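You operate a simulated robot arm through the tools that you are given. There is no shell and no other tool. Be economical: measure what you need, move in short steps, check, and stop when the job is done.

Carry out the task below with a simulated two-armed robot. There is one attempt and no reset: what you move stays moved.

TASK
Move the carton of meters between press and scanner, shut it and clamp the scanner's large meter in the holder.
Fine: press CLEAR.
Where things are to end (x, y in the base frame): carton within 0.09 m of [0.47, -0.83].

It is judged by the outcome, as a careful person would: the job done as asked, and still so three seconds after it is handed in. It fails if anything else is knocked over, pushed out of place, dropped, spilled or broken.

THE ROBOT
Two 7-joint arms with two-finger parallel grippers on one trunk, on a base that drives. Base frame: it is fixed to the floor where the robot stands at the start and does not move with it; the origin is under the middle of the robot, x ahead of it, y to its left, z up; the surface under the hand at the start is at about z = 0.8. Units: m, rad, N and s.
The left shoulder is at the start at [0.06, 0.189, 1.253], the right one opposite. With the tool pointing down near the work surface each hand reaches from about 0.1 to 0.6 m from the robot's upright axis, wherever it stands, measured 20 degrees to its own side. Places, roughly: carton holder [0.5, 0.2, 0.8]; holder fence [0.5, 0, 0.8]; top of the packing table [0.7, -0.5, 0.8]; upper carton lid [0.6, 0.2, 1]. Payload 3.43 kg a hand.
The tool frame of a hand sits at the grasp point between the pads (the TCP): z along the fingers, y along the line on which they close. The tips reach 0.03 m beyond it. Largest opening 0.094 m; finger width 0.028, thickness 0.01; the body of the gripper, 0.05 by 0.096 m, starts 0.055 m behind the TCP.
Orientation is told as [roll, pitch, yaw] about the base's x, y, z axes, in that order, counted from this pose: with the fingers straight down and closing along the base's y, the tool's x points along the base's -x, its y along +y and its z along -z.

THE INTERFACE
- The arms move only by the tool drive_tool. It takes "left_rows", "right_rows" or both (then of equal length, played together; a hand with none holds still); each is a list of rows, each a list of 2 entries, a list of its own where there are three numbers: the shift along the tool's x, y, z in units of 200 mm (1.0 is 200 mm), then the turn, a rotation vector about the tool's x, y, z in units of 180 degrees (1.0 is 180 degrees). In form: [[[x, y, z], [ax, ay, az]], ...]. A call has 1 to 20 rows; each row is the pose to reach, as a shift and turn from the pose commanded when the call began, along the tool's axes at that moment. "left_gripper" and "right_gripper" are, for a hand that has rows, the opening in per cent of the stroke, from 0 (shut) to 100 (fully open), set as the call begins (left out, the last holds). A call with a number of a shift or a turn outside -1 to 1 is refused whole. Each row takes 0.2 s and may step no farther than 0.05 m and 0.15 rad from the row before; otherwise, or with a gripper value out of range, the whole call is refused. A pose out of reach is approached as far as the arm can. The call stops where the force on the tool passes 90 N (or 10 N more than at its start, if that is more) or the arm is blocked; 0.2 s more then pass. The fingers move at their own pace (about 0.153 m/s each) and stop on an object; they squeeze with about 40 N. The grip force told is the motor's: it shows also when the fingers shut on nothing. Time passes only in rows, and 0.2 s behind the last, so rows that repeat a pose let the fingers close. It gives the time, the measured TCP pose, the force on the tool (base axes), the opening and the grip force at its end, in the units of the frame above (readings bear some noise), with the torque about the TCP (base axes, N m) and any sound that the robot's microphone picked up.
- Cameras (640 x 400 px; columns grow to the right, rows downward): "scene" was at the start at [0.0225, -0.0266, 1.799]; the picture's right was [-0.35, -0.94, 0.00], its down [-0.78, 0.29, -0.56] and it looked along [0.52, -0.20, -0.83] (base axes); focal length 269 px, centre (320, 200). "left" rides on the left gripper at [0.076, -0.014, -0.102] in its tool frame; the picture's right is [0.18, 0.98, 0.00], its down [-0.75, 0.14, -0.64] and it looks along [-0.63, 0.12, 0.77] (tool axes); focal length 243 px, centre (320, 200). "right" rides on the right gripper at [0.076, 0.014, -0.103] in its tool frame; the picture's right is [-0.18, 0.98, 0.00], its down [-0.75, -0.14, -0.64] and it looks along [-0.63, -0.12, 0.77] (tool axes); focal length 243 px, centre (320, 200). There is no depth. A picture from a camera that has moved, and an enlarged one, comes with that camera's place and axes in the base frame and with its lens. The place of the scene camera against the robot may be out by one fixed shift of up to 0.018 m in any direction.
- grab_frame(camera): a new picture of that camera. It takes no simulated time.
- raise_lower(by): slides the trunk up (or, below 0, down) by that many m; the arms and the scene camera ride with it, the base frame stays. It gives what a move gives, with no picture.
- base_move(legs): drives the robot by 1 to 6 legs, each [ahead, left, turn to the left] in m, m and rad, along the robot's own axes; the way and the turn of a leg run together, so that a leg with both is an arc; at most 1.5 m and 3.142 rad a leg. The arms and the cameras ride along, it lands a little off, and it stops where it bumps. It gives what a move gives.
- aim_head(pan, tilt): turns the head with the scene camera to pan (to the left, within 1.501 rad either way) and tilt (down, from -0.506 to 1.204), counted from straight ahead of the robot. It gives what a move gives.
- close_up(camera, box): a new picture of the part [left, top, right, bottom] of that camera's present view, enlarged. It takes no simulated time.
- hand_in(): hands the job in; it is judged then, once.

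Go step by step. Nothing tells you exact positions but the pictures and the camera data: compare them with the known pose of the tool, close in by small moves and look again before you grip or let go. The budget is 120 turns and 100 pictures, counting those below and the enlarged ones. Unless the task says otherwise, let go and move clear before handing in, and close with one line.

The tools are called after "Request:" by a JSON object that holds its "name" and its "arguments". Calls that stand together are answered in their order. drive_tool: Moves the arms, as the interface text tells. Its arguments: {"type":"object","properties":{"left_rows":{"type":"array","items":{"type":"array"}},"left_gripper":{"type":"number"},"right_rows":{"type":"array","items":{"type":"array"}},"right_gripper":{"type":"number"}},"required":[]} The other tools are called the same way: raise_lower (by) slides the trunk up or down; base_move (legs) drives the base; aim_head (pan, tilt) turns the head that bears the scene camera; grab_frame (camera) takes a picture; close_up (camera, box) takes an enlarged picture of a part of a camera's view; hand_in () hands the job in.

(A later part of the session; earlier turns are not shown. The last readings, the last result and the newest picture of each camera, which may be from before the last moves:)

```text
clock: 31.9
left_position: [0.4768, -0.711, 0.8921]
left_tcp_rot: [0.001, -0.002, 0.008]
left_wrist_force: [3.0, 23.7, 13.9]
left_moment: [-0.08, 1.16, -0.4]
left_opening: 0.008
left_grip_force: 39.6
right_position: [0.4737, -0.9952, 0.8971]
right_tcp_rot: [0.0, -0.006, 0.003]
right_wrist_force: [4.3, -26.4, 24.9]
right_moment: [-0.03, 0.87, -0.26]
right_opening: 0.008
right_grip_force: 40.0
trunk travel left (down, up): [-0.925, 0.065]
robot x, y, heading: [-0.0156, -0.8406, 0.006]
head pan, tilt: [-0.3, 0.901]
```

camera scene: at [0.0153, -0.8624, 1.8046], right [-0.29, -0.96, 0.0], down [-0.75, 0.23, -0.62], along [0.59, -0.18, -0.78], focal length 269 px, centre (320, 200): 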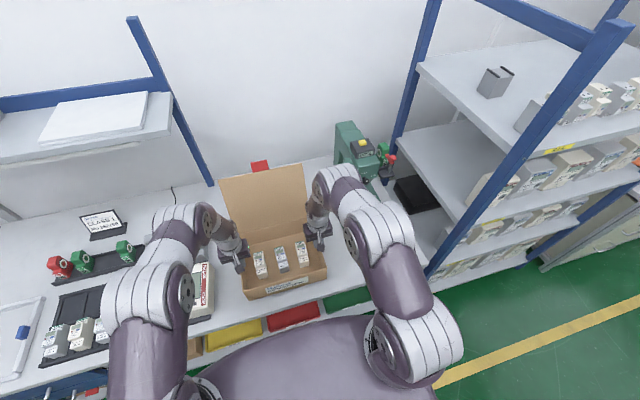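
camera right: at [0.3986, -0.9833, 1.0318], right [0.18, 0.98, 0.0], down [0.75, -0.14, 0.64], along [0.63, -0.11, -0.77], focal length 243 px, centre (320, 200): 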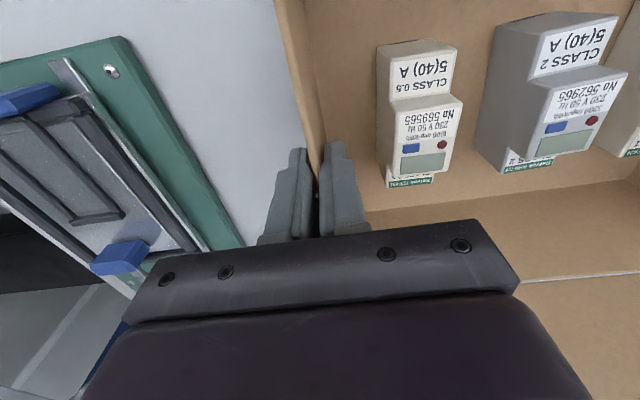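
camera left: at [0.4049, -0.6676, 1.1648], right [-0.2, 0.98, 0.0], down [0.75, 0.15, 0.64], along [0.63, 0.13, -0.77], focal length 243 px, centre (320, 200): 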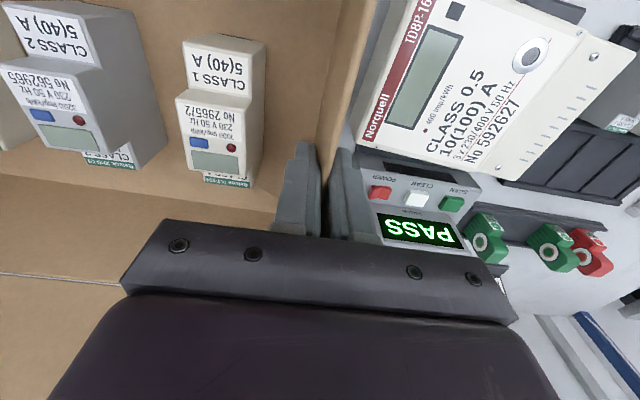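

Contact with the table is felt. I release and raise the hands straight up.

Request:
{"name": "drive_tool", "arguments": {"left_rows": [[[0, 0, -0.01], [0, 0, 0]], [[0, 0, -0.01], [0, 0, 0]], [[0, 0, -0.01], [0, 0, 0]]], "right_rows": [[[0, 0, -0.01], [0, 0, 0]], [[0, 0, -0.01], [0, 0, 0]], [[0, 0, -0.01], [0, 0, 0]]], "left_gripper": 50, "right_gripper": 50}}

Request:
{"name": "drive_tool", "arguments": {"left_rows": [[[0, 0, -0.15], [0, 0, 0]], [[0, 0, -0.35], [0, 0, 0]], [[0, 0, -0.55], [0, 0, 0]], [[0, 0, -0.75], [0, 0, 0]], [[0, 0, -0.95], [0, 0, 0]]], "right_rows": [[[0, 0, -0.15], [0, 0, 0]], [[0, 0, -0.35], [0, 0, 0]], [[0, 0, -0.55], [0, 0, 0]], [[0, 0, -0.75], [0, 0, 0]], [[0, 0, -0.95], [0, 0, 0]]]}}

Request:
{"name": "aim_head", "arguments": {"pan": 0.0, "tilt": 0.85}}

Request:
{"name": "grab_frame", "arguments": {"camera": "scene"}}

Request:
{"name": "grab_frame", "arguments": {"camera": "left"}}

Request:
{"name": "grab_frame", "arguments": {"camera": "right"}}

```text
clock: 32.7
left_position: [0.4767, -0.7102, 0.8908]
left_tcp_rot: [0.002, 0.001, 0.004]
left_wrist_force: [0.0, -1.0, 0.9]
left_moment: [0.03, 0.0, -0.01]
left_opening: 0.047
left_grip_force: 0.0
right_position: [0.4736, -0.9958, 0.8952]
right_tcp_rot: [-0.001, -0.002, 0.005]
right_wrist_force: [0.6, -0.3, -0.2]
right_moment: [0.0, 0.0, -0.04]
right_opening: 0.0469
right_grip_force: 0.0
trunk travel left (down, up): [-0.925, 0.065]
robot x, y, heading: [-0.0125, -0.8361, 0.004]
head pan, tilt: [-0.3, 0.901]
```

```text
clock: 33.9
left_position: [0.4774, -0.7098, 1.0777]
left_tcp_rot: [0.0, 0.0, 0.005]
left_wrist_force: [0.3, -0.2, 1.0]
left_moment: [0.03, 0.0, -0.01]
left_opening: 0.0469
left_grip_force: 0.2
right_position: [0.4693, -0.9937, 1.0848]
right_tcp_rot: [0.0, -0.004, 0.005]
right_wrist_force: [0.0, -0.3, -0.1]
right_moment: [0.0, -0.02, 0.01]
right_opening: 0.047
right_grip_force: 0.0
trunk travel left (down, up): [-0.925, 0.065]
robot x, y, heading: [-0.0155, -0.8397, 0.007]
head pan, tilt: [-0.3, 0.901]
```

```text
clock: 34.7
left_position: [0.479, -0.7106, 1.0769]
left_tcp_rot: [0.001, 0.001, 0.005]
left_wrist_force: [-0.2, -0.2, 0.2]
left_moment: [0.02, -0.05, -0.04]
left_opening: 0.0469
left_grip_force: 0.1
right_position: [0.4703, -0.9926, 1.0831]
right_tcp_rot: [0.001, 0.0, 0.005]
right_wrist_force: [0.3, 0.1, -0.4]
right_moment: [-0.01, 0.0, 0.02]
right_opening: 0.0473
right_grip_force: 0.0
trunk travel left (down, up): [-0.925, 0.065]
robot x, y, heading: [-0.0173, -0.8362, 0.006]
head pan, tilt: [0.0, 0.85]
```

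```text
64 pictures are left
camera scene: at [0.0194, -0.8403, 1.8085], right [0.0, -1.0, 0.0], down [-0.75, 0.0, -0.66], along [0.66, 0.0, -0.75], focal length 269 px, centre (320, 200)
```

scene: 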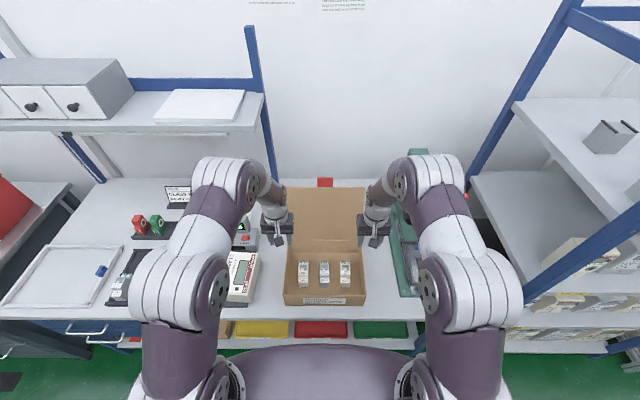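

```text
63 pictures are left
camera left: at [0.4023, -0.7262, 1.1792], right [-0.19, 0.98, 0.0], down [0.75, 0.14, 0.64], along [0.63, 0.12, -0.77], focal length 243 px, centre (320, 200)
```

left: 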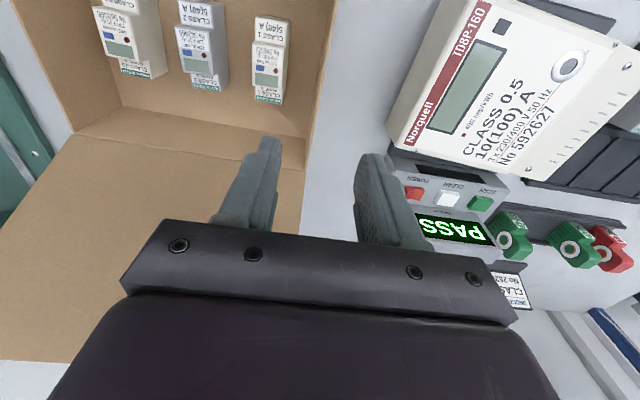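

```text
62 pictures are left
camera right: at [0.3947, -0.9793, 1.1866], right [0.18, 0.98, 0.0], down [0.75, -0.14, 0.64], along [0.63, -0.12, -0.77], focal length 243 px, centre (320, 200)
```

right: 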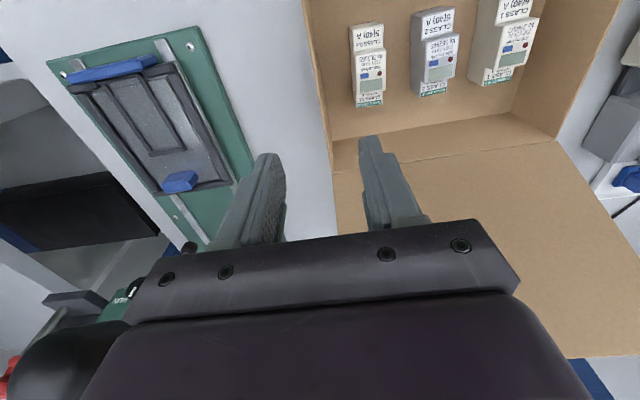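

The carton is down at about [0.475,-0.853] and the empty rail frame with its blue handle is visible on the left. Next I shut the lid, which leans back ~45° with its top edge near (0.73, z 1.07). I raise the hands and turn the right one so its fingers straddle along x.

Request:
{"name": "drive_tool", "arguments": {"left_rows": [[[0.05, 0, -0.09], [0, 0, 0]], [[0.1, 0, -0.18], [0, 0, 0]], [[0.16, 0, -0.27], [0, 0, 0]], [[0.22, 0, -0.36], [0, 0, 0]], [[0.28, 0, -0.45], [0, 0, 0]], [[0.34, 0, -0.54], [0, 0, 0]], [[0.4, 0, -0.63], [0, 0, 0]], [[0.46, 0, -0.72], [0, 0, 0]], [[0.52, 0, -0.8], [0, 0, 0]], [[0.58, 0, -0.88], [0, 0, 0]], [[0.6, 0, -0.95], [0, 0, 0]]], "right_rows": [[[0, 0.03, -0.07], [0, 0, 0.0455]], [[0, 0.06, -0.14], [0, 0, 0.091]], [[0, 0.09, -0.21], [0, 0, 0.1364]], [[0, 0.12, -0.28], [0, 0, 0.182]], [[0, 0.15, -0.35], [0, 0, 0.2273]], [[0, 0.18, -0.42], [0, 0, 0.2727]], [[0, 0.21, -0.49], [0, 0, 0.318]], [[0, 0.24, -0.56], [0, 0, 0.3636]], [[0, 0.27, -0.63], [0, 0, 0.409]], [[0, 0.3, -0.7], [0, 0, 0.4545]], [[0, 0.3, -0.77], [0, 0, 0.5]]], "right_gripper": 100}}

Request:
{"name": "base_move", "arguments": {"legs": [[0.017, 0, 0]]}}

Request:
{"name": "grab_frame", "arguments": {"camera": "scene"}}

```text
clock: 37.1
left_position: [0.3572, -0.7111, 1.2701]
left_tcp_rot: [0.001, 0.002, 0.006]
left_wrist_force: [0.3, 0.9, 0.0]
left_moment: [0.02, 0.0, -0.01]
left_opening: 0.047
left_grip_force: 0.0
right_position: [0.4715, -0.9349, 1.2377]
right_tcp_rot: [0.003, 0.0, -1.57]
right_wrist_force: [0.2, -0.8, 0.7]
right_moment: [-0.02, 0.0, 0.05]
right_opening: 0.0938
right_grip_force: 0.1
trunk travel left (down, up): [-0.925, 0.065]
robot x, y, heading: [-0.0119, -0.8404, 0.007]
head pan, tilt: [0.0, 0.85]
```

```text
clock: 37.9
left_position: [0.368, -0.7106, 1.2721]
left_tcp_rot: [0.002, -0.002, 0.005]
left_wrist_force: [-0.2, 0.4, 0.4]
left_moment: [-0.01, -0.02, -0.01]
left_opening: 0.047
left_grip_force: 0.1
right_position: [0.4842, -0.9353, 1.2398]
right_tcp_rot: [0.006, 0.001, -1.566]
right_wrist_force: [-0.8, -0.1, -0.4]
right_moment: [-0.01, -0.04, 0.04]
right_opening: 0.0941
right_grip_force: 0.1
trunk travel left (down, up): [-0.925, 0.065]
robot x, y, heading: [0.0002, -0.8371, 0.008]
head pan, tilt: [0.0, 0.85]
```

```text
61 pictures are left
camera scene: at [0.0285, -0.8402, 1.8086], right [0.01, -1.0, 0.0], down [-0.75, 0.0, -0.66], along [0.66, 0.0, -0.75], focal length 269 px, centre (320, 200)
```

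scene: 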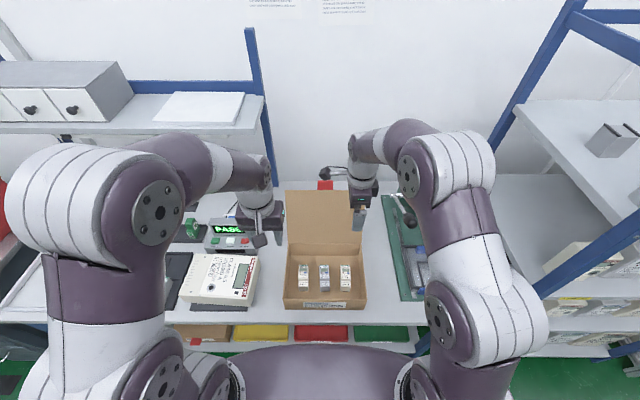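

The right arm has slack and its camera now views the lid from the side. I move it forward at height to test reach.

Request:
{"name": "drive_tool", "arguments": {"right_rows": [[[0, 0.2, 0], [0, 0, 0]], [[0, 0.4, 0], [0, 0, 0]], [[0, 0.6, 0], [0, 0, 0]], [[0, 0.8, 0], [0, 0, 0]], [[0, 1.0, 0], [0, 0, 0]]]}}

Request:
{"name": "grab_frame", "arguments": {"camera": "right"}}

```text
clock: 39.1
left_position: [0.3735, -0.7104, 1.2712]
left_tcp_rot: [0.001, 0.002, 0.007]
left_wrist_force: [0.9, 0.3, -0.2]
left_moment: [0.0, 0.04, -0.02]
left_opening: 0.0469
left_grip_force: 0.0
right_position: [0.5617, -0.9397, 1.2033]
right_tcp_rot: [-0.001, 0.0, -1.564]
right_wrist_force: [-0.4, 0.5, 1.1]
right_moment: [-0.01, 0.03, 0.01]
right_opening: 0.094
right_grip_force: 0.1
right hand out of reach, approached as far as the arm can: row 2, 3, 4, 5
trunk travel left (down, up): [-0.925, 0.065]
robot x, y, heading: [-0.0033, -0.8366, 0.01]
head pan, tilt: [0.0, 0.85]
```

```text
60 pictures are left
camera right: at [0.5747, -0.8625, 1.3077], right [0.98, -0.18, 0.0], down [-0.14, -0.75, 0.64], along [-0.11, -0.63, -0.77], focal length 243 px, centre (320, 200)
```

right: 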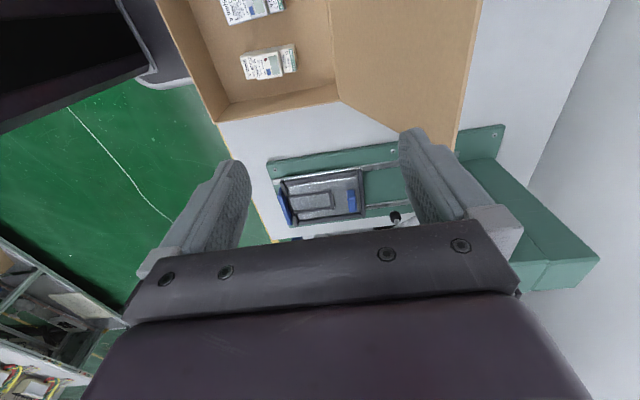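

Straight down it only reaches x≈0.56; the lid edge is at about (0.69, z 1.08). I tilt the fingers forward by 30° to gain reach and see where it lands.

Request:
{"name": "drive_tool", "arguments": {"right_rows": [[[0, -0.08, 0], [-0.042, 0, 0]], [[0, -0.16, 0], [-0.083, 0, 0]], [[0, -0.24, 0], [-0.125, 0, 0]], [[0, -0.32, 0], [-0.167, 0, 0]], [[0, -0.32, 0], [-0.167, 0, 0]]]}}

```text
clock: 40.3
left_position: [0.3746, -0.7098, 1.2703]
left_tcp_rot: [0.002, 0.002, 0.005]
left_wrist_force: [-0.3, 0.5, 0.7]
left_moment: [0.0, 0.01, 0.02]
left_opening: 0.047
left_grip_force: 0.1
right_position: [0.4956, -0.9458, 1.2011]
right_tcp_rot: [0.524, 0.002, -1.564]
right_wrist_force: [0.1, 0.2, 0.1]
right_moment: [0.01, 0.05, 0.0]
right_opening: 0.0938
right_grip_force: 0.1
trunk travel left (down, up): [-0.925, 0.065]
robot x, y, heading: [0.002, -0.8358, 0.004]
head pan, tilt: [0.0, 0.85]
```

The tilt worked. Next I move to a point above and in front of the lid edge, ready to go down over it.

Request:
{"name": "drive_tool", "arguments": {"right_rows": [[[0, 0.16, 0.13], [0, 0, 0]], [[0, 0.32, 0.26], [0, 0, 0]], [[0, 0.485, 0.4], [0, 0, 0]]]}}

Request:
{"name": "grab_frame", "arguments": {"camera": "right"}}

Request:
{"name": "grab_frame", "arguments": {"camera": "scene"}}

```text
clock: 41.1
left_position: [0.3748, -0.7098, 1.27]
left_tcp_rot: [0.001, 0.004, 0.004]
left_wrist_force: [1.0, -0.2, 0.5]
left_moment: [-0.04, -0.03, 0.0]
left_opening: 0.0472
left_grip_force: 0.1
right_position: [0.6211, -0.9491, 1.1794]
right_tcp_rot: [0.521, -0.001, -1.565]
right_wrist_force: [0.0, -0.6, 0.0]
right_moment: [0.0, 0.05, 0.04]
right_opening: 0.094
right_grip_force: 0.0
trunk travel left (down, up): [-0.925, 0.065]
robot x, y, heading: [0.0023, -0.8394, 0.004]
head pan, tilt: [0.0, 0.85]
```

```text
59 pictures are left
camera right: at [0.5811, -0.8722, 1.2768], right [0.85, -0.18, 0.49], down [-0.44, -0.76, 0.49], along [0.28, -0.63, -0.72], focal length 243 px, centre (320, 200)
```

right: 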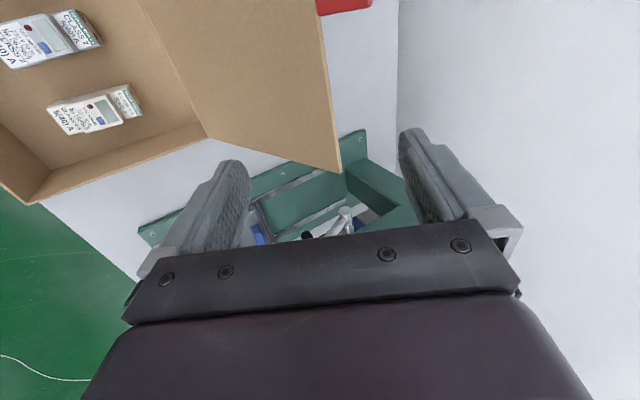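

```text
58 pictures are left
camera scene: at [0.0377, -0.8399, 1.8085], right [0.01, -1.0, 0.0], down [-0.75, 0.0, -0.66], along [0.66, 0.0, -0.75], focal length 269 px, centre (320, 200)
```

scene: 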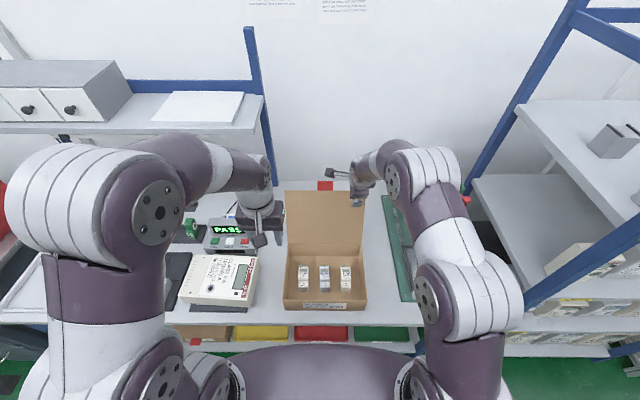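

The lid edge (≈(0.675, z 1.11)) projects between the two fingers. I advance along the fingers over it.

Request:
{"name": "drive_tool", "arguments": {"right_rows": [[[0, 0, 0.15], [0, 0, 0]], [[0, 0, 0.3], [0, 0, 0]], [[0, 0, 0.42], [0, 0, 0]], [[0, 0, 0.53], [0, 0, 0]]]}}

Request:
{"name": "grab_frame", "arguments": {"camera": "right"}}

```text
clock: 42.1
left_position: [0.3726, -0.71, 1.2707]
left_tcp_rot: [0.001, 0.001, 0.006]
left_wrist_force: [0.9, -0.4, -0.1]
left_moment: [0.02, -0.01, 0.01]
left_opening: 0.0468
left_grip_force: 0.1
right_position: [0.6713, -0.9467, 1.086]
right_tcp_rot: [0.524, 0.0, -1.565]
right_wrist_force: [-2.9, -0.5, 2.4]
right_moment: [-0.04, 0.21, 0.0]
right_opening: 0.0942
right_grip_force: 0.1
trunk travel left (down, up): [-0.925, 0.065]
robot x, y, heading: [0.002, -0.8385, 0.005]
head pan, tilt: [0.0, 0.85]
```

```text
57 pictures are left
camera right: at [0.6313, -0.8709, 1.1841], right [0.85, -0.18, 0.49], down [-0.44, -0.76, 0.48], along [0.29, -0.63, -0.72], focal length 243 px, centre (320, 200)
```

right: 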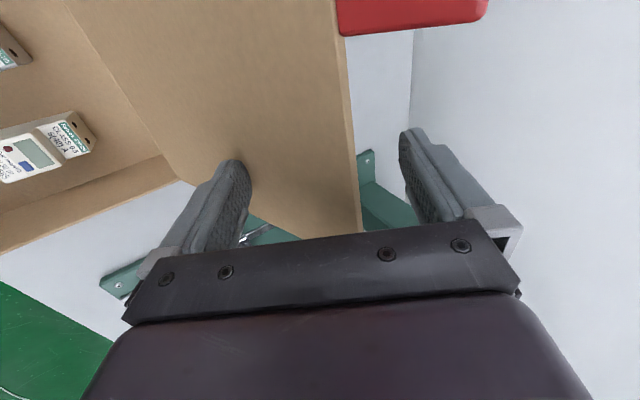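

The lid edge is between the fingers, the back finger behind it. I pull it forward past vertical while un-tilting the hand.

Request:
{"name": "drive_tool", "arguments": {"right_rows": [[[0, -0.12, -0.09], [0.028, 0, 0]], [[0, -0.24, -0.17], [0.056, 0, 0]], [[0, -0.36, -0.25], [0.084, 0, 0]], [[0, -0.48, -0.33], [0.111, 0, 0]], [[0, -0.6, -0.41], [0.139, 0, 0]], [[0, -0.705, -0.49], [0.167, 0, 0]]]}}

Request:
{"name": "grab_frame", "arguments": {"camera": "right"}}

Request:
{"name": "grab_frame", "arguments": {"camera": "scene"}}

```text
clock: 43.5
left_position: [0.373, -0.7102, 1.2704]
left_tcp_rot: [0.003, 0.002, 0.004]
left_wrist_force: [0.1, -0.3, -1.0]
left_moment: [-0.01, 0.01, -0.02]
left_opening: 0.0474
left_grip_force: 0.0
right_position: [0.4998, -0.9477, 1.1017]
right_tcp_rot: [0.0, 0.0, -1.564]
right_wrist_force: [-0.3, 0.1, 0.0]
right_moment: [-0.02, 0.01, 0.0]
right_opening: 0.0939
right_grip_force: 0.1
trunk travel left (down, up): [-0.925, 0.065]
robot x, y, heading: [0.0025, -0.838, 0.005]
head pan, tilt: [0.0, 0.85]
```

```text
56 pictures are left
camera right: at [0.5128, -0.871, 1.2062], right [0.98, -0.18, 0.0], down [-0.14, -0.75, 0.64], along [-0.11, -0.63, -0.77], focal length 243 px, centre (320, 200)
```

right: 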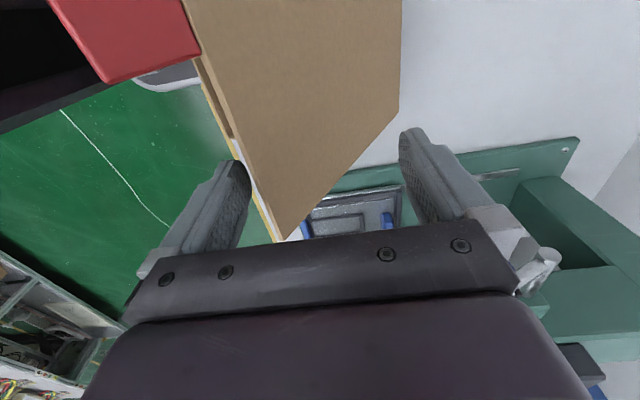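

```text
55 pictures are left
camera scene: at [0.0349, -0.84, 1.8085], right [0.01, -1.0, 0.0], down [-0.75, 0.0, -0.66], along [0.66, 0.0, -0.75], focal length 269 px, centre (320, 200)
```

scene: 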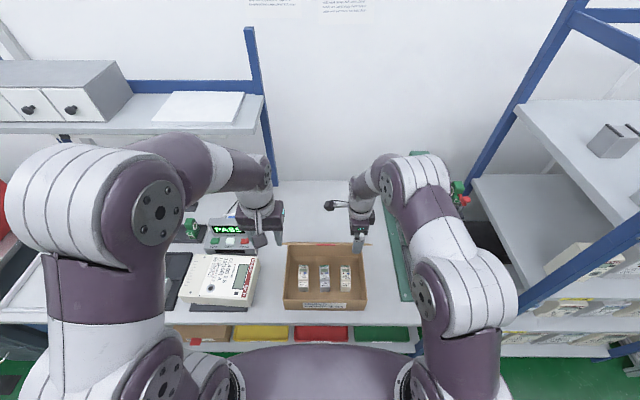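

The lid is past vertical and resting on the front finger. I let it down along its arc most of the way, then raise the hand.

Request:
{"name": "drive_tool", "arguments": {"right_rows": [[[0, -0.1, 0.08], [0, 0, 0]], [[0, -0.2, 0.2], [0, 0, 0]], [[0, -0.27, 0.32], [0, 0, 0]], [[0, -0.34, 0.44], [0, 0, 0]], [[0, -0.4, 0.56], [0, 0, 0]]]}}

Request:
{"name": "grab_frame", "arguments": {"camera": "right"}}

Request:
{"name": "grab_frame", "arguments": {"camera": "scene"}}

```text
clock: 44.7
left_position: [0.3744, -0.7091, 1.2708]
left_tcp_rot: [0.002, 0.001, 0.007]
left_wrist_force: [-0.1, 0.6, 0.2]
left_moment: [0.0, 0.02, 0.02]
left_opening: 0.0471
left_grip_force: 0.1
right_position: [0.4204, -0.9477, 0.9874]
right_tcp_rot: [0.001, 0.001, -1.565]
right_wrist_force: [-2.6, 0.0, 1.2]
right_moment: [-0.05, 0.05, 0.01]
right_opening: 0.0941
right_grip_force: 0.0
trunk travel left (down, up): [-0.925, 0.065]
robot x, y, heading: [0.0018, -0.8414, 0.004]
head pan, tilt: [0.0, 0.85]
```

```text
54 pictures are left
camera right: at [0.4345, -0.8714, 1.0913], right [0.98, -0.18, 0.0], down [-0.14, -0.75, 0.64], along [-0.12, -0.63, -0.77], focal length 243 px, centre (320, 200)
```

right: 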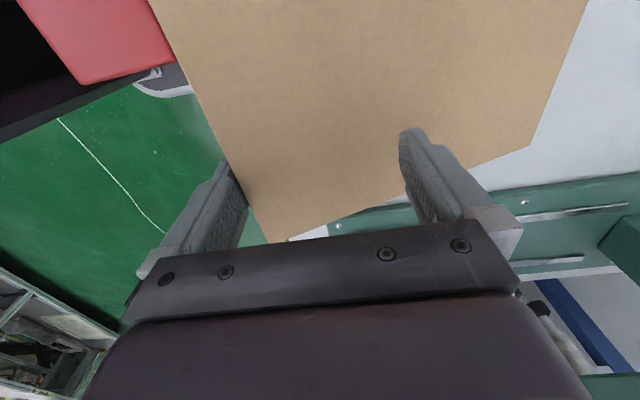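

```text
53 pictures are left
camera scene: at [0.0353, -0.8401, 1.8085], right [0.01, -1.0, 0.0], down [-0.75, 0.0, -0.66], along [0.66, 0.0, -0.75], focal length 269 px, centre (320, 200)
```

scene: 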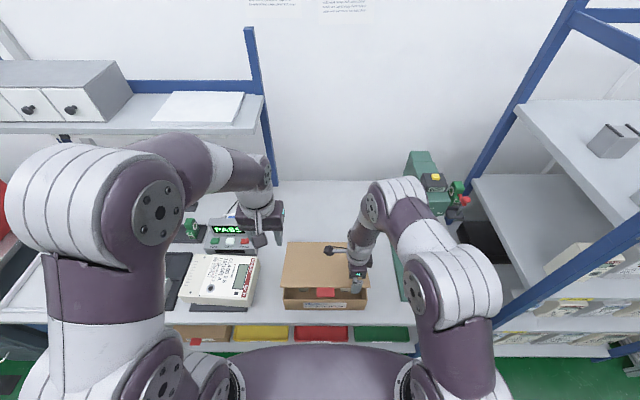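

Lid is about 70° down with its red tab at the front. I raise the hand clear and look.

Request:
{"name": "drive_tool", "arguments": {"right_rows": [[[0, -0.02, -0.2], [0, 0, 0]], [[0, -0.02, -0.4], [0, 0, 0]], [[0, 0.1, -0.55], [0, 0, 0]], [[0, 0.1, -0.55], [0, 0, 0]]], "right_gripper": 100}}

Request:
{"name": "close_up", "arguments": {"camera": "scene", "box": [220, 200, 420, 330]}}

Request:
{"name": "grab_frame", "arguments": {"camera": "right"}}

```text
clock: 45.7
left_position: [0.3724, -0.7106, 1.2705]
left_tcp_rot: [0.001, 0.001, 0.007]
left_wrist_force: [0.9, 0.3, -0.3]
left_moment: [-0.01, 0.0, 0.02]
left_opening: 0.0472
left_grip_force: 0.0
right_position: [0.4417, -0.9513, 1.1023]
right_tcp_rot: [-0.001, -0.001, -1.567]
right_wrist_force: [-0.5, 0.0, 0.7]
right_moment: [-0.02, -0.01, -0.02]
right_opening: 0.0941
right_grip_force: 0.0
trunk travel left (down, up): [-0.925, 0.065]
robot x, y, heading: [0.0032, -0.8386, 0.006]
head pan, tilt: [0.0, 0.85]
```

```text
3.08 times, centred on (320, 265) of scene
camera zoom: at [0.0355, -0.84, 1.8085], right [0.01, -1.0, 0.0], down [-0.75, 0.0, -0.66], along [0.66, 0.0, -0.75], focal length 827 px, centre (320, 0)
```

zoom: 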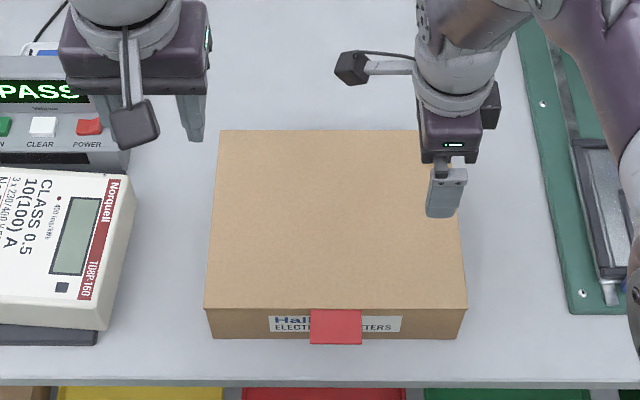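

```text
51 pictures are left
camera right: at [0.4556, -0.8733, 1.2057], right [0.98, -0.18, 0.0], down [-0.14, -0.75, 0.64], along [-0.11, -0.63, -0.77], focal length 243 px, centre (320, 200)
```

right: 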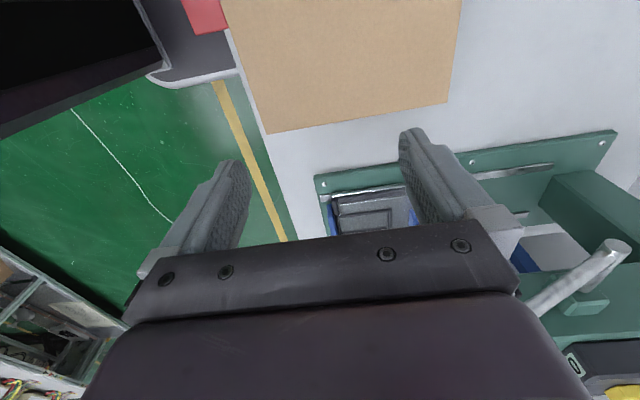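

The lid has dropped shut with its red tab over the front. I give it one light press with closed fingers to be sure.

Request:
{"name": "drive_tool", "arguments": {"right_rows": [[[0, -0.02, 0.2], [0, 0, 0]], [[0, -0.06, 0.4], [0, 0, 0]], [[0, -0.1, 0.6], [0, 0, 0]], [[0, -0.1, 0.74], [0, 0, 0]], [[0, -0.1, 0.8], [0, 0, 0]], [[0, -0.1, 0.83], [0, 0, 0]]], "right_gripper": 0}}

Request:
{"name": "drive_tool", "arguments": {"right_rows": [[[0, 0, -0.2], [0, 0, -0.045]], [[0, 0, -0.4], [0, 0, -0.091]], [[0, 0, -0.6], [0, 0, -0.136]], [[0, 0, -0.8], [0, 0, -0.182]], [[0, 0, -1.0], [0, 0, -0.227]], [[0, 0, -1.0], [0, 0, -0.272]], [[0, 0, -1.0], [0, 0, -0.318]], [[0, 0, -1.0], [0, 0, -0.363]], [[0, 0, -1.0], [0, 0, -0.409]], [[0, 0, -1.0], [0, 0, -0.454]], [[0, 0, -1.0], [0, 0, -0.5]]]}}

Request:
{"name": "grab_frame", "arguments": {"camera": "scene"}}

Request:
{"name": "grab_frame", "arguments": {"camera": "left"}}

```text
clock: 47.1
left_position: [0.372, -0.7104, 1.2709]
left_tcp_rot: [0.001, -0.001, 0.006]
left_wrist_force: [0.2, 0.1, -0.1]
left_moment: [0.03, -0.02, 0.0]
left_opening: 0.047
left_grip_force: 0.0
right_position: [0.4228, -0.9496, 0.9347]
right_tcp_rot: [0.007, 0.0, -1.564]
right_wrist_force: [3.5, -3.0, 12.0]
right_moment: [-0.11, -0.09, 0.06]
right_opening: 0.0001
right_grip_force: 32.9
trunk travel left (down, up): [-0.925, 0.065]
robot x, y, heading: [0.0032, -0.8421, 0.006]
head pan, tilt: [0.0, 0.85]
```

```text
clock: 49.5
left_position: [0.3722, -0.7108, 1.2705]
left_tcp_rot: [0.001, 0.001, 0.006]
left_wrist_force: [0.3, 0.1, -0.7]
left_moment: [-0.01, 0.0, 0.0]
left_opening: 0.047
left_grip_force: 0.1
right_position: [0.4201, -0.9507, 1.1338]
right_tcp_rot: [-0.001, 0.0, 0.005]
right_wrist_force: [-0.2, -0.4, 0.2]
right_moment: [-0.04, 0.04, 0.01]
right_opening: 0.0
right_grip_force: 33.2
trunk travel left (down, up): [-0.925, 0.065]
robot x, y, heading: [-0.0018, -0.837, 0.002]
head pan, tilt: [0.0, 0.85]
```

```text
50 pictures are left
camera scene: at [0.0349, -0.8401, 1.8085], right [0.01, -1.0, 0.0], down [-0.75, 0.0, -0.66], along [0.66, 0.0, -0.75], focal length 269 px, centre (320, 200)
```

scene: 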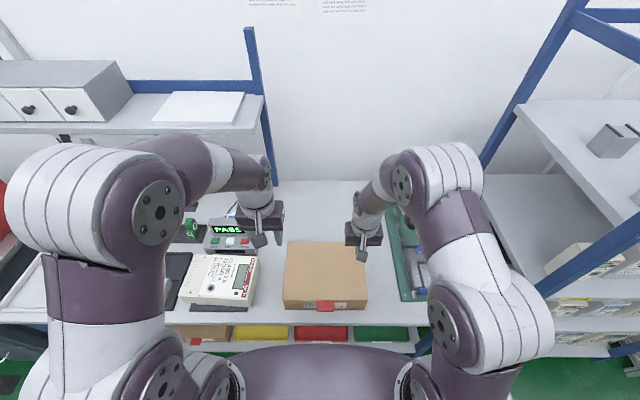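

```text
49 pictures are left
camera left: at [0.2964, -0.7258, 1.3731], right [-0.19, 0.98, 0.0], down [0.75, 0.14, 0.64], along [0.63, 0.12, -0.77], focal length 243 px, centre (320, 200)
```

left: 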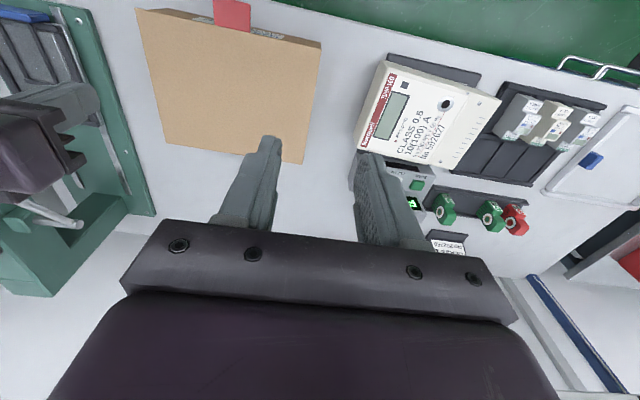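

The carton is shut and in place. Now I raise the right hand and drive left to study the meter, scanner buttons and holder.

Request:
{"name": "drive_tool", "arguments": {"right_rows": [[[0.1, 0, -0.2], [0, 0, 0]], [[0.2, 0, -0.4], [0, 0, 0]], [[0.3, 0, -0.6], [0, 0, 0]], [[0.4, 0, -0.75], [0, 0, 0]]], "right_gripper": 100}}

Request:
{"name": "base_move", "arguments": {"legs": [[0, 0.64, 0]]}}

Request:
{"name": "grab_frame", "arguments": {"camera": "scene"}}

Request:
{"name": "grab_frame", "arguments": {"camera": "left"}}

Request:
{"name": "grab_frame", "arguments": {"camera": "right"}}

```text
clock: 50.5
left_position: [0.371, -0.7108, 1.2713]
left_tcp_rot: [0.002, 0.0, 0.006]
left_wrist_force: [0.4, 0.2, 0.6]
left_moment: [0.01, 0.0, 0.03]
left_opening: 0.0471
left_grip_force: 0.2
right_position: [0.3377, -0.9488, 1.2842]
right_tcp_rot: [-0.001, -0.002, 0.004]
right_wrist_force: [-0.3, -0.2, -0.9]
right_moment: [-0.02, 0.0, -0.01]
right_opening: 0.0943
right_grip_force: 0.0
trunk travel left (down, up): [-0.925, 0.065]
robot x, y, heading: [-0.0003, -0.8372, 0.003]
head pan, tilt: [0.0, 0.85]
```

```text
clock: 54.1
left_position: [0.3733, -0.0722, 1.2707]
left_tcp_rot: [0.002, 0.002, -0.001]
left_wrist_force: [0.4, -0.1, -0.3]
left_moment: [0.01, 0.01, -0.03]
left_opening: 0.047
left_grip_force: 0.0
right_position: [0.3372, -0.3114, 1.2825]
right_tcp_rot: [0.001, 0.0, -0.003]
right_wrist_force: [0.1, -0.3, 0.1]
right_moment: [0.0, -0.01, -0.03]
right_opening: 0.0937
right_grip_force: 0.1
trunk travel left (down, up): [-0.925, 0.065]
robot x, y, heading: [0.0003, -0.1971, -0.005]
head pan, tilt: [0.0, 0.85]
```

```text
48 pictures are left
camera scene: at [0.0345, -0.2, 1.8085], right [0.0, -1.0, 0.0], down [-0.75, 0.0, -0.66], along [0.66, 0.0, -0.75], focal length 269 px, centre (320, 200)
```

scene: 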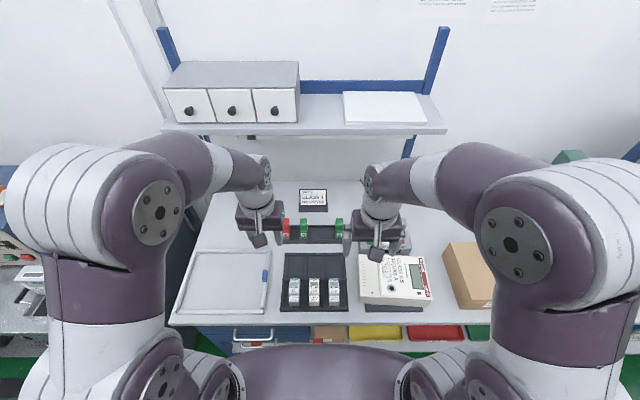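

```text
47 pictures are left
camera left: at [0.2968, -0.0877, 1.3731], right [-0.18, 0.98, 0.0], down [0.76, 0.14, 0.64], along [0.63, 0.12, -0.77], focal length 243 px, centre (320, 200)
```

left: 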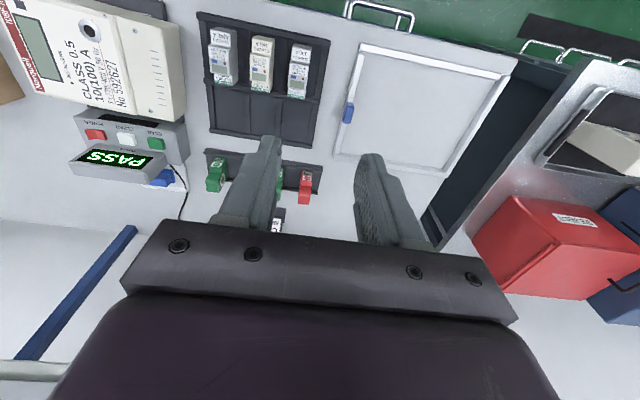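

```text
46 pictures are left
camera right: at [0.2615, -0.2959, 1.3867], right [0.19, 0.98, 0.0], down [0.75, -0.14, 0.64], along [0.63, -0.12, -0.77], focal length 243 px, centre (320, 200)
```

right: 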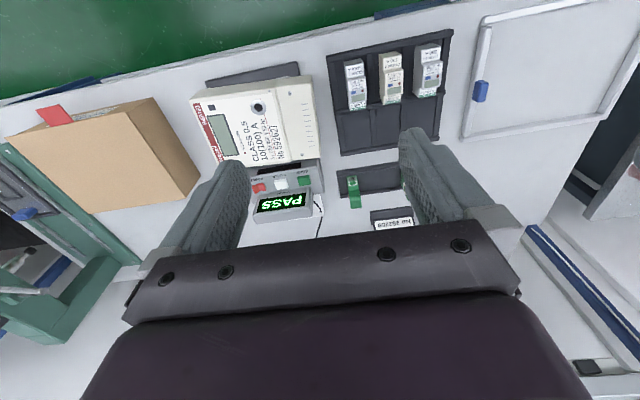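

Request:
{"name": "close_up", "arguments": {"camera": "left", "box": [320, 30, 540, 190]}}

Request:
{"name": "close_up", "arguments": {"camera": "scene", "box": [160, 230, 300, 330]}}

Request:
{"name": "close_up", "arguments": {"camera": "scene", "box": [330, 220, 450, 320]}}

Request:
{"name": "close_up", "arguments": {"camera": "right", "box": [180, 50, 340, 230]}}

```text
2.50 times, centred on (430, 110) of left
camera zoom: at [0.2968, -0.0877, 1.3731], right [-0.18, 0.98, 0.0], down [0.76, 0.14, 0.64], along [0.63, 0.12, -0.77], focal length 606 px, centre (45, 425)
```

zoom: 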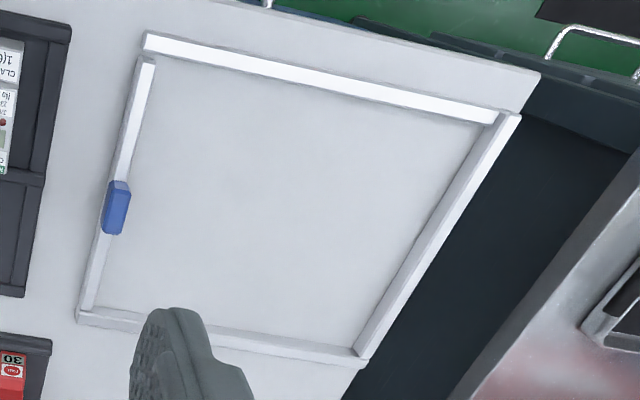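

```text
4.00 times, centred on (230, 280) of scene
camera zoom: at [0.0345, -0.2, 1.8085], right [0.0, -1.0, 0.0], down [-0.75, 0.0, -0.66], along [0.66, 0.0, -0.75], focal length 1074 px, centre (680, -120)
```

zoom: 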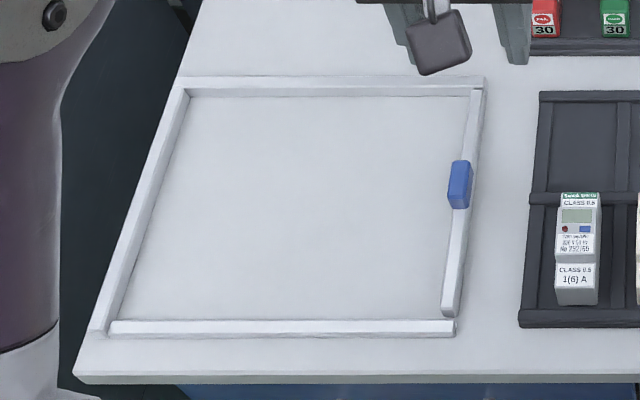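

```text
4.00 times, centred on (390, 270) of scene
camera zoom: at [0.0345, -0.2, 1.8085], right [0.0, -1.0, 0.0], down [-0.75, 0.0, -0.66], along [0.66, 0.0, -0.75], focal length 1074 px, centre (40, -80)
```

zoom: 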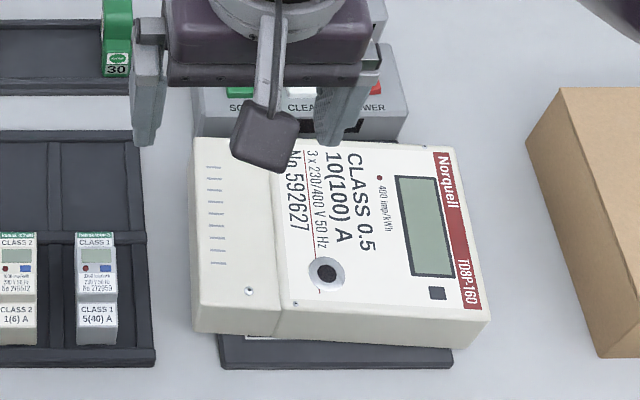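

```text
2.22 times, centred on (260, 140) of right
camera zoom: at [0.2615, -0.2959, 1.3867], right [0.19, 0.98, 0.0], down [0.75, -0.14, 0.64], along [0.63, -0.12, -0.77], focal length 539 px, centre (453, 333)
```

zoom: 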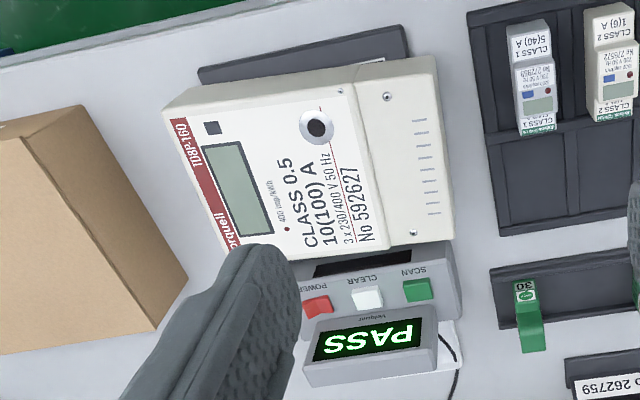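

The holder is a low rail frame (inner x 0.385–0.617, y 0.02–0.32) with a sliding fence (blue knob) on its right. The meter is about 0.26×0.165×0.07, lying ~4° rotated at y≈-0.34…-0.60: too wide for one gripper, so I will squeeze it between both hands at its ends. I drive in front of it with matching heading.

Request:
{"name": "base_move", "arguments": {"legs": [[0, -0.275, -0.075]]}}

Request:
{"name": "aim_head", "arguments": {"pan": 0.0, "tilt": 1.0}}

Request:
{"name": "grab_frame", "arguments": {"camera": "scene"}}

Request:
{"name": "grab_frame", "arguments": {"camera": "left"}}

Request:
{"name": "grab_frame", "arguments": {"camera": "right"}}

```text
clock: 56.0
left_position: [0.3718, -0.375, 1.2706]
left_tcp_rot: [0.001, 0.002, -0.081]
left_wrist_force: [-0.2, 0.3, -0.6]
left_moment: [0.0, -0.03, 0.0]
left_opening: 0.0469
left_grip_force: 0.1
right_position: [0.3168, -0.6101, 1.2828]
right_tcp_rot: [-0.002, 0.001, -0.08]
right_wrist_force: [0.6, -0.3, -0.1]
right_moment: [-0.01, 0.01, 0.01]
right_opening: 0.0941
right_grip_force: 0.0
trunk travel left (down, up): [-0.925, 0.065]
robot x, y, heading: [-0.0118, -0.4753, -0.081]
head pan, tilt: [0.0, 0.85]
```

```text
clock: 56.7
left_position: [0.3705, -0.3776, 1.2717]
left_tcp_rot: [0.003, 0.002, -0.081]
left_wrist_force: [0.7, -1.1, 0.1]
left_moment: [0.0, 0.0, 0.0]
left_opening: 0.0473
left_grip_force: 0.0
right_position: [0.3178, -0.6112, 1.2817]
right_tcp_rot: [0.0, -0.001, -0.081]
right_wrist_force: [0.0, -1.2, 0.2]
right_moment: [0.01, 0.02, 0.0]
right_opening: 0.094
right_grip_force: 0.0
trunk travel left (down, up): [-0.925, 0.065]
robot x, y, heading: [-0.0131, -0.4747, -0.076]
head pan, tilt: [0.0, 1.0]
```

```text
41 pictures are left
camera scene: at [0.0145, -0.4758, 1.7974], right [-0.08, -1.0, 0.0], down [-0.84, 0.07, -0.54], along [0.54, -0.04, -0.84], focal length 269 px, centre (320, 200)
```

scene: 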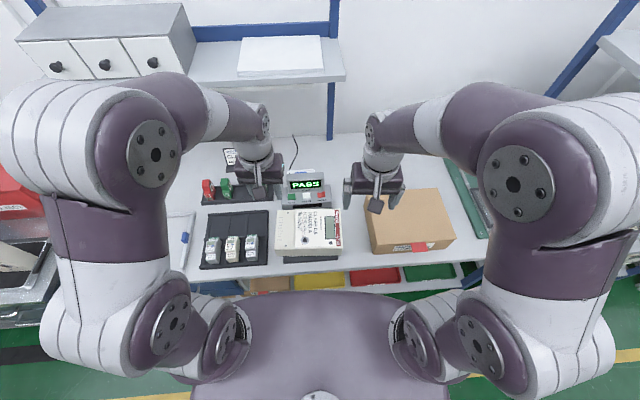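

```text
40 pictures are left
camera left: at [0.293, -0.3863, 1.373], right [-0.11, 0.99, 0.0], down [0.76, 0.08, 0.64], along [0.64, 0.07, -0.77], focal length 243 px, centre (320, 200)
```

left: 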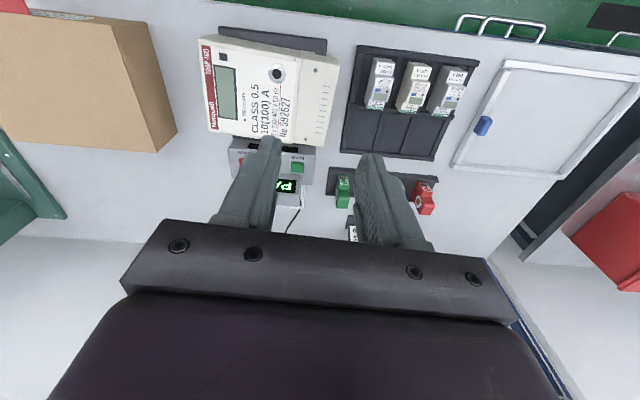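

```text
39 pictures are left
camera right: at [0.2416, -0.5911, 1.3868], right [0.26, 0.96, 0.0], down [0.74, -0.2, 0.64], along [0.62, -0.17, -0.77], focal length 243 px, centre (320, 200)
```

right: 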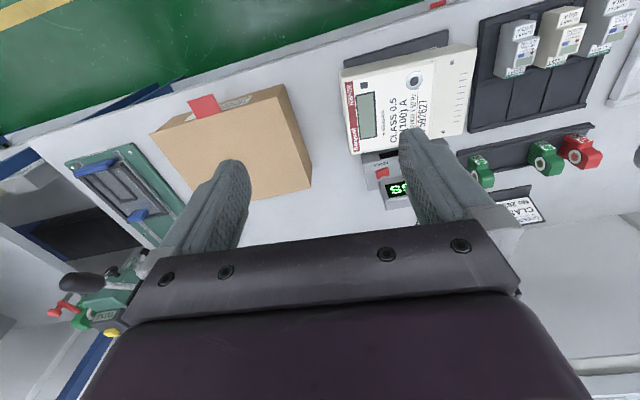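

Request:
{"name": "close_up", "arguments": {"camera": "left", "box": [180, 20, 360, 170]}}

Request:
{"name": "close_up", "arguments": {"camera": "right", "box": [320, 20, 500, 170]}}

```text
2.67 times, centred on (270, 95) of left
camera zoom: at [0.293, -0.3863, 1.373], right [-0.11, 0.99, 0.0], down [0.76, 0.08, 0.64], along [0.64, 0.07, -0.77], focal length 647 px, centre (453, 480)
```

zoom: 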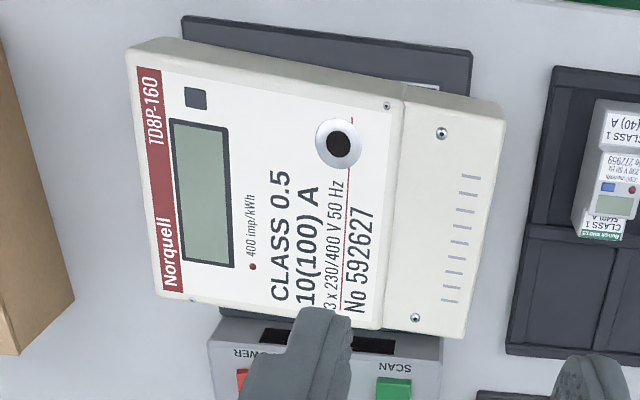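

```text
2.67 times, centred on (410, 95) of right
camera zoom: at [0.2416, -0.5911, 1.3868], right [0.26, 0.96, 0.0], down [0.74, -0.2, 0.64], along [0.62, -0.17, -0.77], focal length 647 px, centre (80, 480)
```

zoom: 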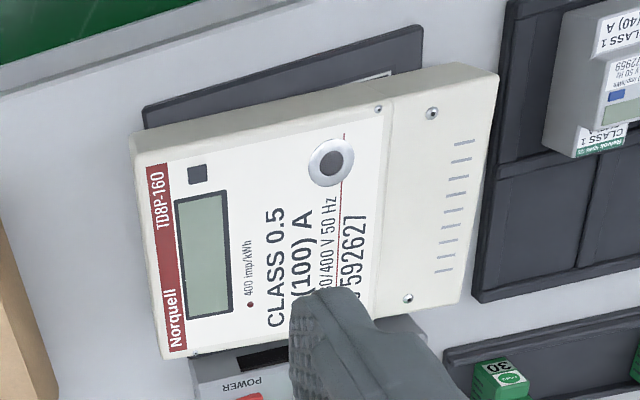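

Triangulating: meter top z≈0.88, ends at y≈-0.342 and -0.588, centre (0.46,-0.466). I close both grippers and bring them down above the gaps just outside each end.

Request:
{"name": "drive_tool", "arguments": {"left_rows": [[[-0.086, 0.063, 0.19], [0, 0, 0]], [[-0.173, 0.126, 0.38], [0, 0, 0]], [[-0.26, 0.189, 0.57], [0, 0, 0]], [[-0.346, 0.251, 0.76], [0, 0, 0]], [[-0.433, 0.314, 0.95], [0, 0, 0]]], "right_rows": [[[-0.144, 0.006, 0.19], [0, 0, 0]], [[-0.288, 0.011, 0.38], [0, 0, 0]], [[-0.432, 0.017, 0.57], [0, 0, 0]], [[-0.576, 0.022, 0.76], [0, 0, 0]], [[-0.72, 0.028, 0.95], [0, 0, 0]]], "left_gripper": 0, "right_gripper": 0}}

Request:
{"name": "drive_tool", "arguments": {"left_rows": [[[0, 0, 0.2], [0, 0, 0]], [[0, 0, 0.4], [0, 0, 0]], [[0, 0, 0.6], [0, 0, 0]]], "right_rows": [[[0, 0, 0.2], [0, 0, 0]], [[0, 0, 0.4], [0, 0, 0]], [[0, 0, 0.6], [0, 0, 0]]]}}

Request:
{"name": "grab_frame", "arguments": {"camera": "left"}}

Request:
{"name": "grab_frame", "arguments": {"camera": "right"}}

```text
clock: 57.9
left_position: [0.4669, -0.3202, 1.0786]
left_tcp_rot: [-0.002, 0.007, -0.08]
left_wrist_force: [0.2, -0.2, 1.3]
left_moment: [0.02, 0.03, 0.02]
left_opening: 0.0
left_grip_force: 33.5
right_position: [0.4668, -0.6176, 1.0896]
right_tcp_rot: [0.0, 0.001, -0.079]
right_wrist_force: [-0.3, 0.7, 0.8]
right_moment: [0.01, 0.04, -0.01]
right_opening: 0.0
right_grip_force: 33.3
trunk travel left (down, up): [-0.925, 0.065]
robot x, y, heading: [-0.0132, -0.473, -0.081]
head pan, tilt: [0.0, 1.0]
```

```text
clock: 58.7
left_position: [0.4631, -0.3218, 0.962]
left_tcp_rot: [0.002, 0.001, -0.081]
left_wrist_force: [0.1, -0.1, -0.1]
left_moment: [0.0, 0.0, 0.01]
left_opening: 0.0002
left_grip_force: 32.7
right_position: [0.462, -0.619, 0.9702]
right_tcp_rot: [0.001, -0.002, -0.08]
right_wrist_force: [0.1, 0.7, -0.5]
right_moment: [0.04, -0.01, 0.0]
right_opening: 0.0001
right_grip_force: 32.8
trunk travel left (down, up): [-0.925, 0.065]
robot x, y, heading: [-0.0131, -0.4744, -0.081]
head pan, tilt: [0.0, 1.0]
```

```text
36 pictures are left
camera left: at [0.3846, -0.3307, 1.0633], right [-0.11, 0.99, 0.0], down [0.76, 0.08, 0.64], along [0.64, 0.07, -0.77], focal length 243 px, centre (320, 200)
```

left: 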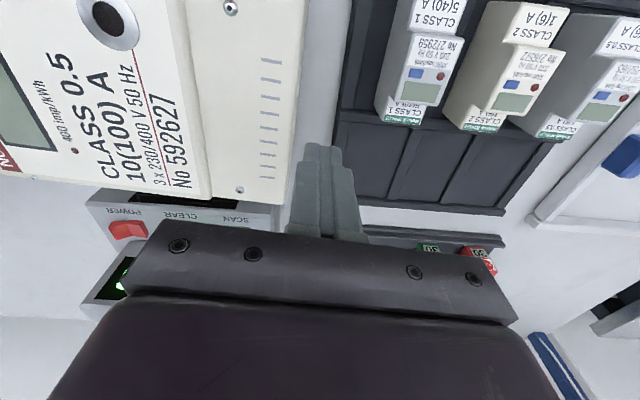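

```text
35 pictures are left
camera right: at [0.3857, -0.5973, 1.0751], right [0.26, 0.96, 0.0], down [0.74, -0.2, 0.64], along [0.62, -0.17, -0.77], focal length 243 px, centre (320, 200)
```

right: 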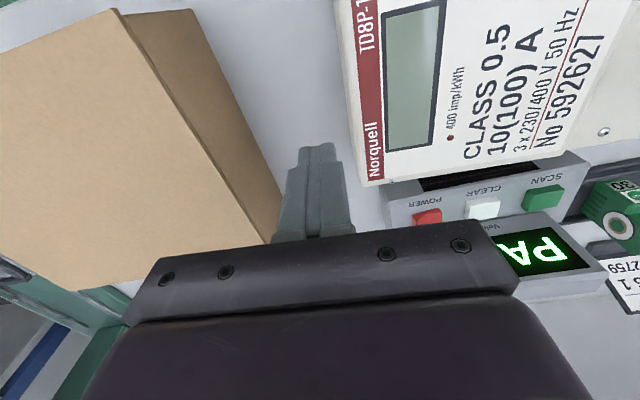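

Both closed fingers line up with the gaps beside the meter. I lower them to z≈0.862 (tips ≈0.832).

Request:
{"name": "drive_tool", "arguments": {"left_rows": [[[0, 0, 0.17], [0, 0, 0]], [[0, 0, 0.34], [0, 0, 0]], [[0, 0, 0.5], [0, 0, 0]]], "right_rows": [[[0, 0, 0.18], [0, 0, 0]], [[0, 0, 0.36], [0, 0, 0]], [[0, 0, 0.54], [0, 0, 0]]]}}

Request:
{"name": "grab_frame", "arguments": {"camera": "left"}}

Request:
{"name": "grab_frame", "arguments": {"camera": "right"}}

```text
clock: 59.5
left_position: [0.4606, -0.3216, 0.8619]
left_tcp_rot: [0.002, 0.001, -0.081]
left_wrist_force: [0.8, 0.6, 0.1]
left_moment: [0.0, -0.02, -0.01]
left_opening: 0.0001
left_grip_force: 33.2
right_position: [0.4617, -0.6165, 0.8623]
right_tcp_rot: [0.0, -0.001, -0.081]
right_wrist_force: [0.0, 0.3, 0.4]
right_moment: [-0.01, -0.06, 0.03]
right_opening: 0.0001
right_grip_force: 32.4
trunk travel left (down, up): [-0.925, 0.065]
robot x, y, heading: [-0.0096, -0.472, -0.078]
head pan, tilt: [0.0, 1.0]
```

```text
34 pictures are left
camera left: at [0.3825, -0.3306, 0.9649], right [-0.11, 0.99, 0.0], down [0.76, 0.08, 0.64], along [0.64, 0.07, -0.77], focal length 243 px, centre (320, 200)
```

left: 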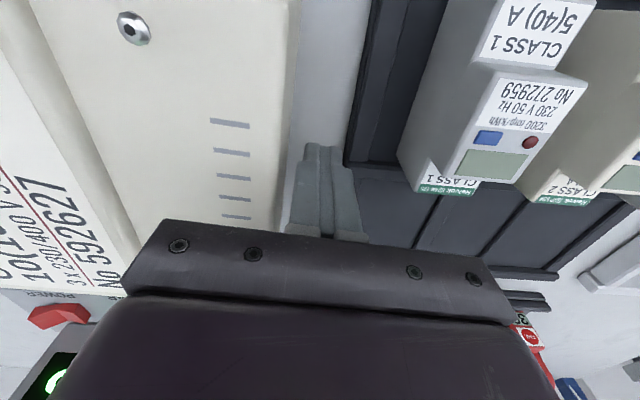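

```text
33 pictures are left
camera right: at [0.3868, -0.5962, 0.966], right [0.26, 0.96, 0.0], down [0.74, -0.2, 0.64], along [0.62, -0.17, -0.77], focal length 243 px, centre (320, 200)
```

right: 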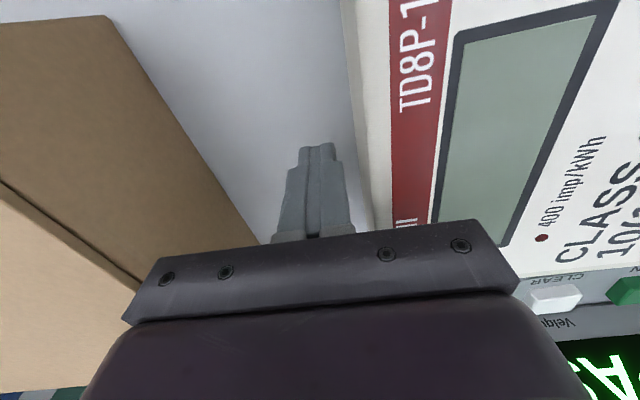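

Both fingers are beside the meter ends. I close in slowly from both sides.

Request:
{"name": "drive_tool", "arguments": {"left_rows": [[[0, -0.015, 0], [0, 0, 0]], [[0, -0.03, 0], [0, 0, 0]], [[0, -0.04, 0], [0, 0, 0]], [[0, -0.045, 0], [0, 0, 0]]], "right_rows": [[[0, 0.02, 0], [0, 0, 0]], [[0, 0.04, 0], [0, 0, 0]], [[0, 0.055, 0], [0, 0, 0]], [[0, 0.065, 0], [0, 0, 0]]]}}

```text
clock: 60.5
left_position: [0.4601, -0.3281, 0.8613]
left_tcp_rot: [0.002, 0.001, -0.077]
left_wrist_force: [1.8, 31.7, -0.3]
left_moment: [-0.34, 0.02, 0.48]
left_opening: 0.0
left_grip_force: 32.7
right_position: [0.4623, -0.6068, 0.8629]
right_tcp_rot: [-0.001, 0.002, -0.082]
right_wrist_force: [-1.3, -31.9, -0.5]
right_moment: [0.4, -0.05, 0.48]
right_opening: 0.0
right_grip_force: 33.2
trunk travel left (down, up): [-0.925, 0.065]
robot x, y, heading: [-0.013, -0.4757, -0.081]
head pan, tilt: [0.0, 1.0]
```

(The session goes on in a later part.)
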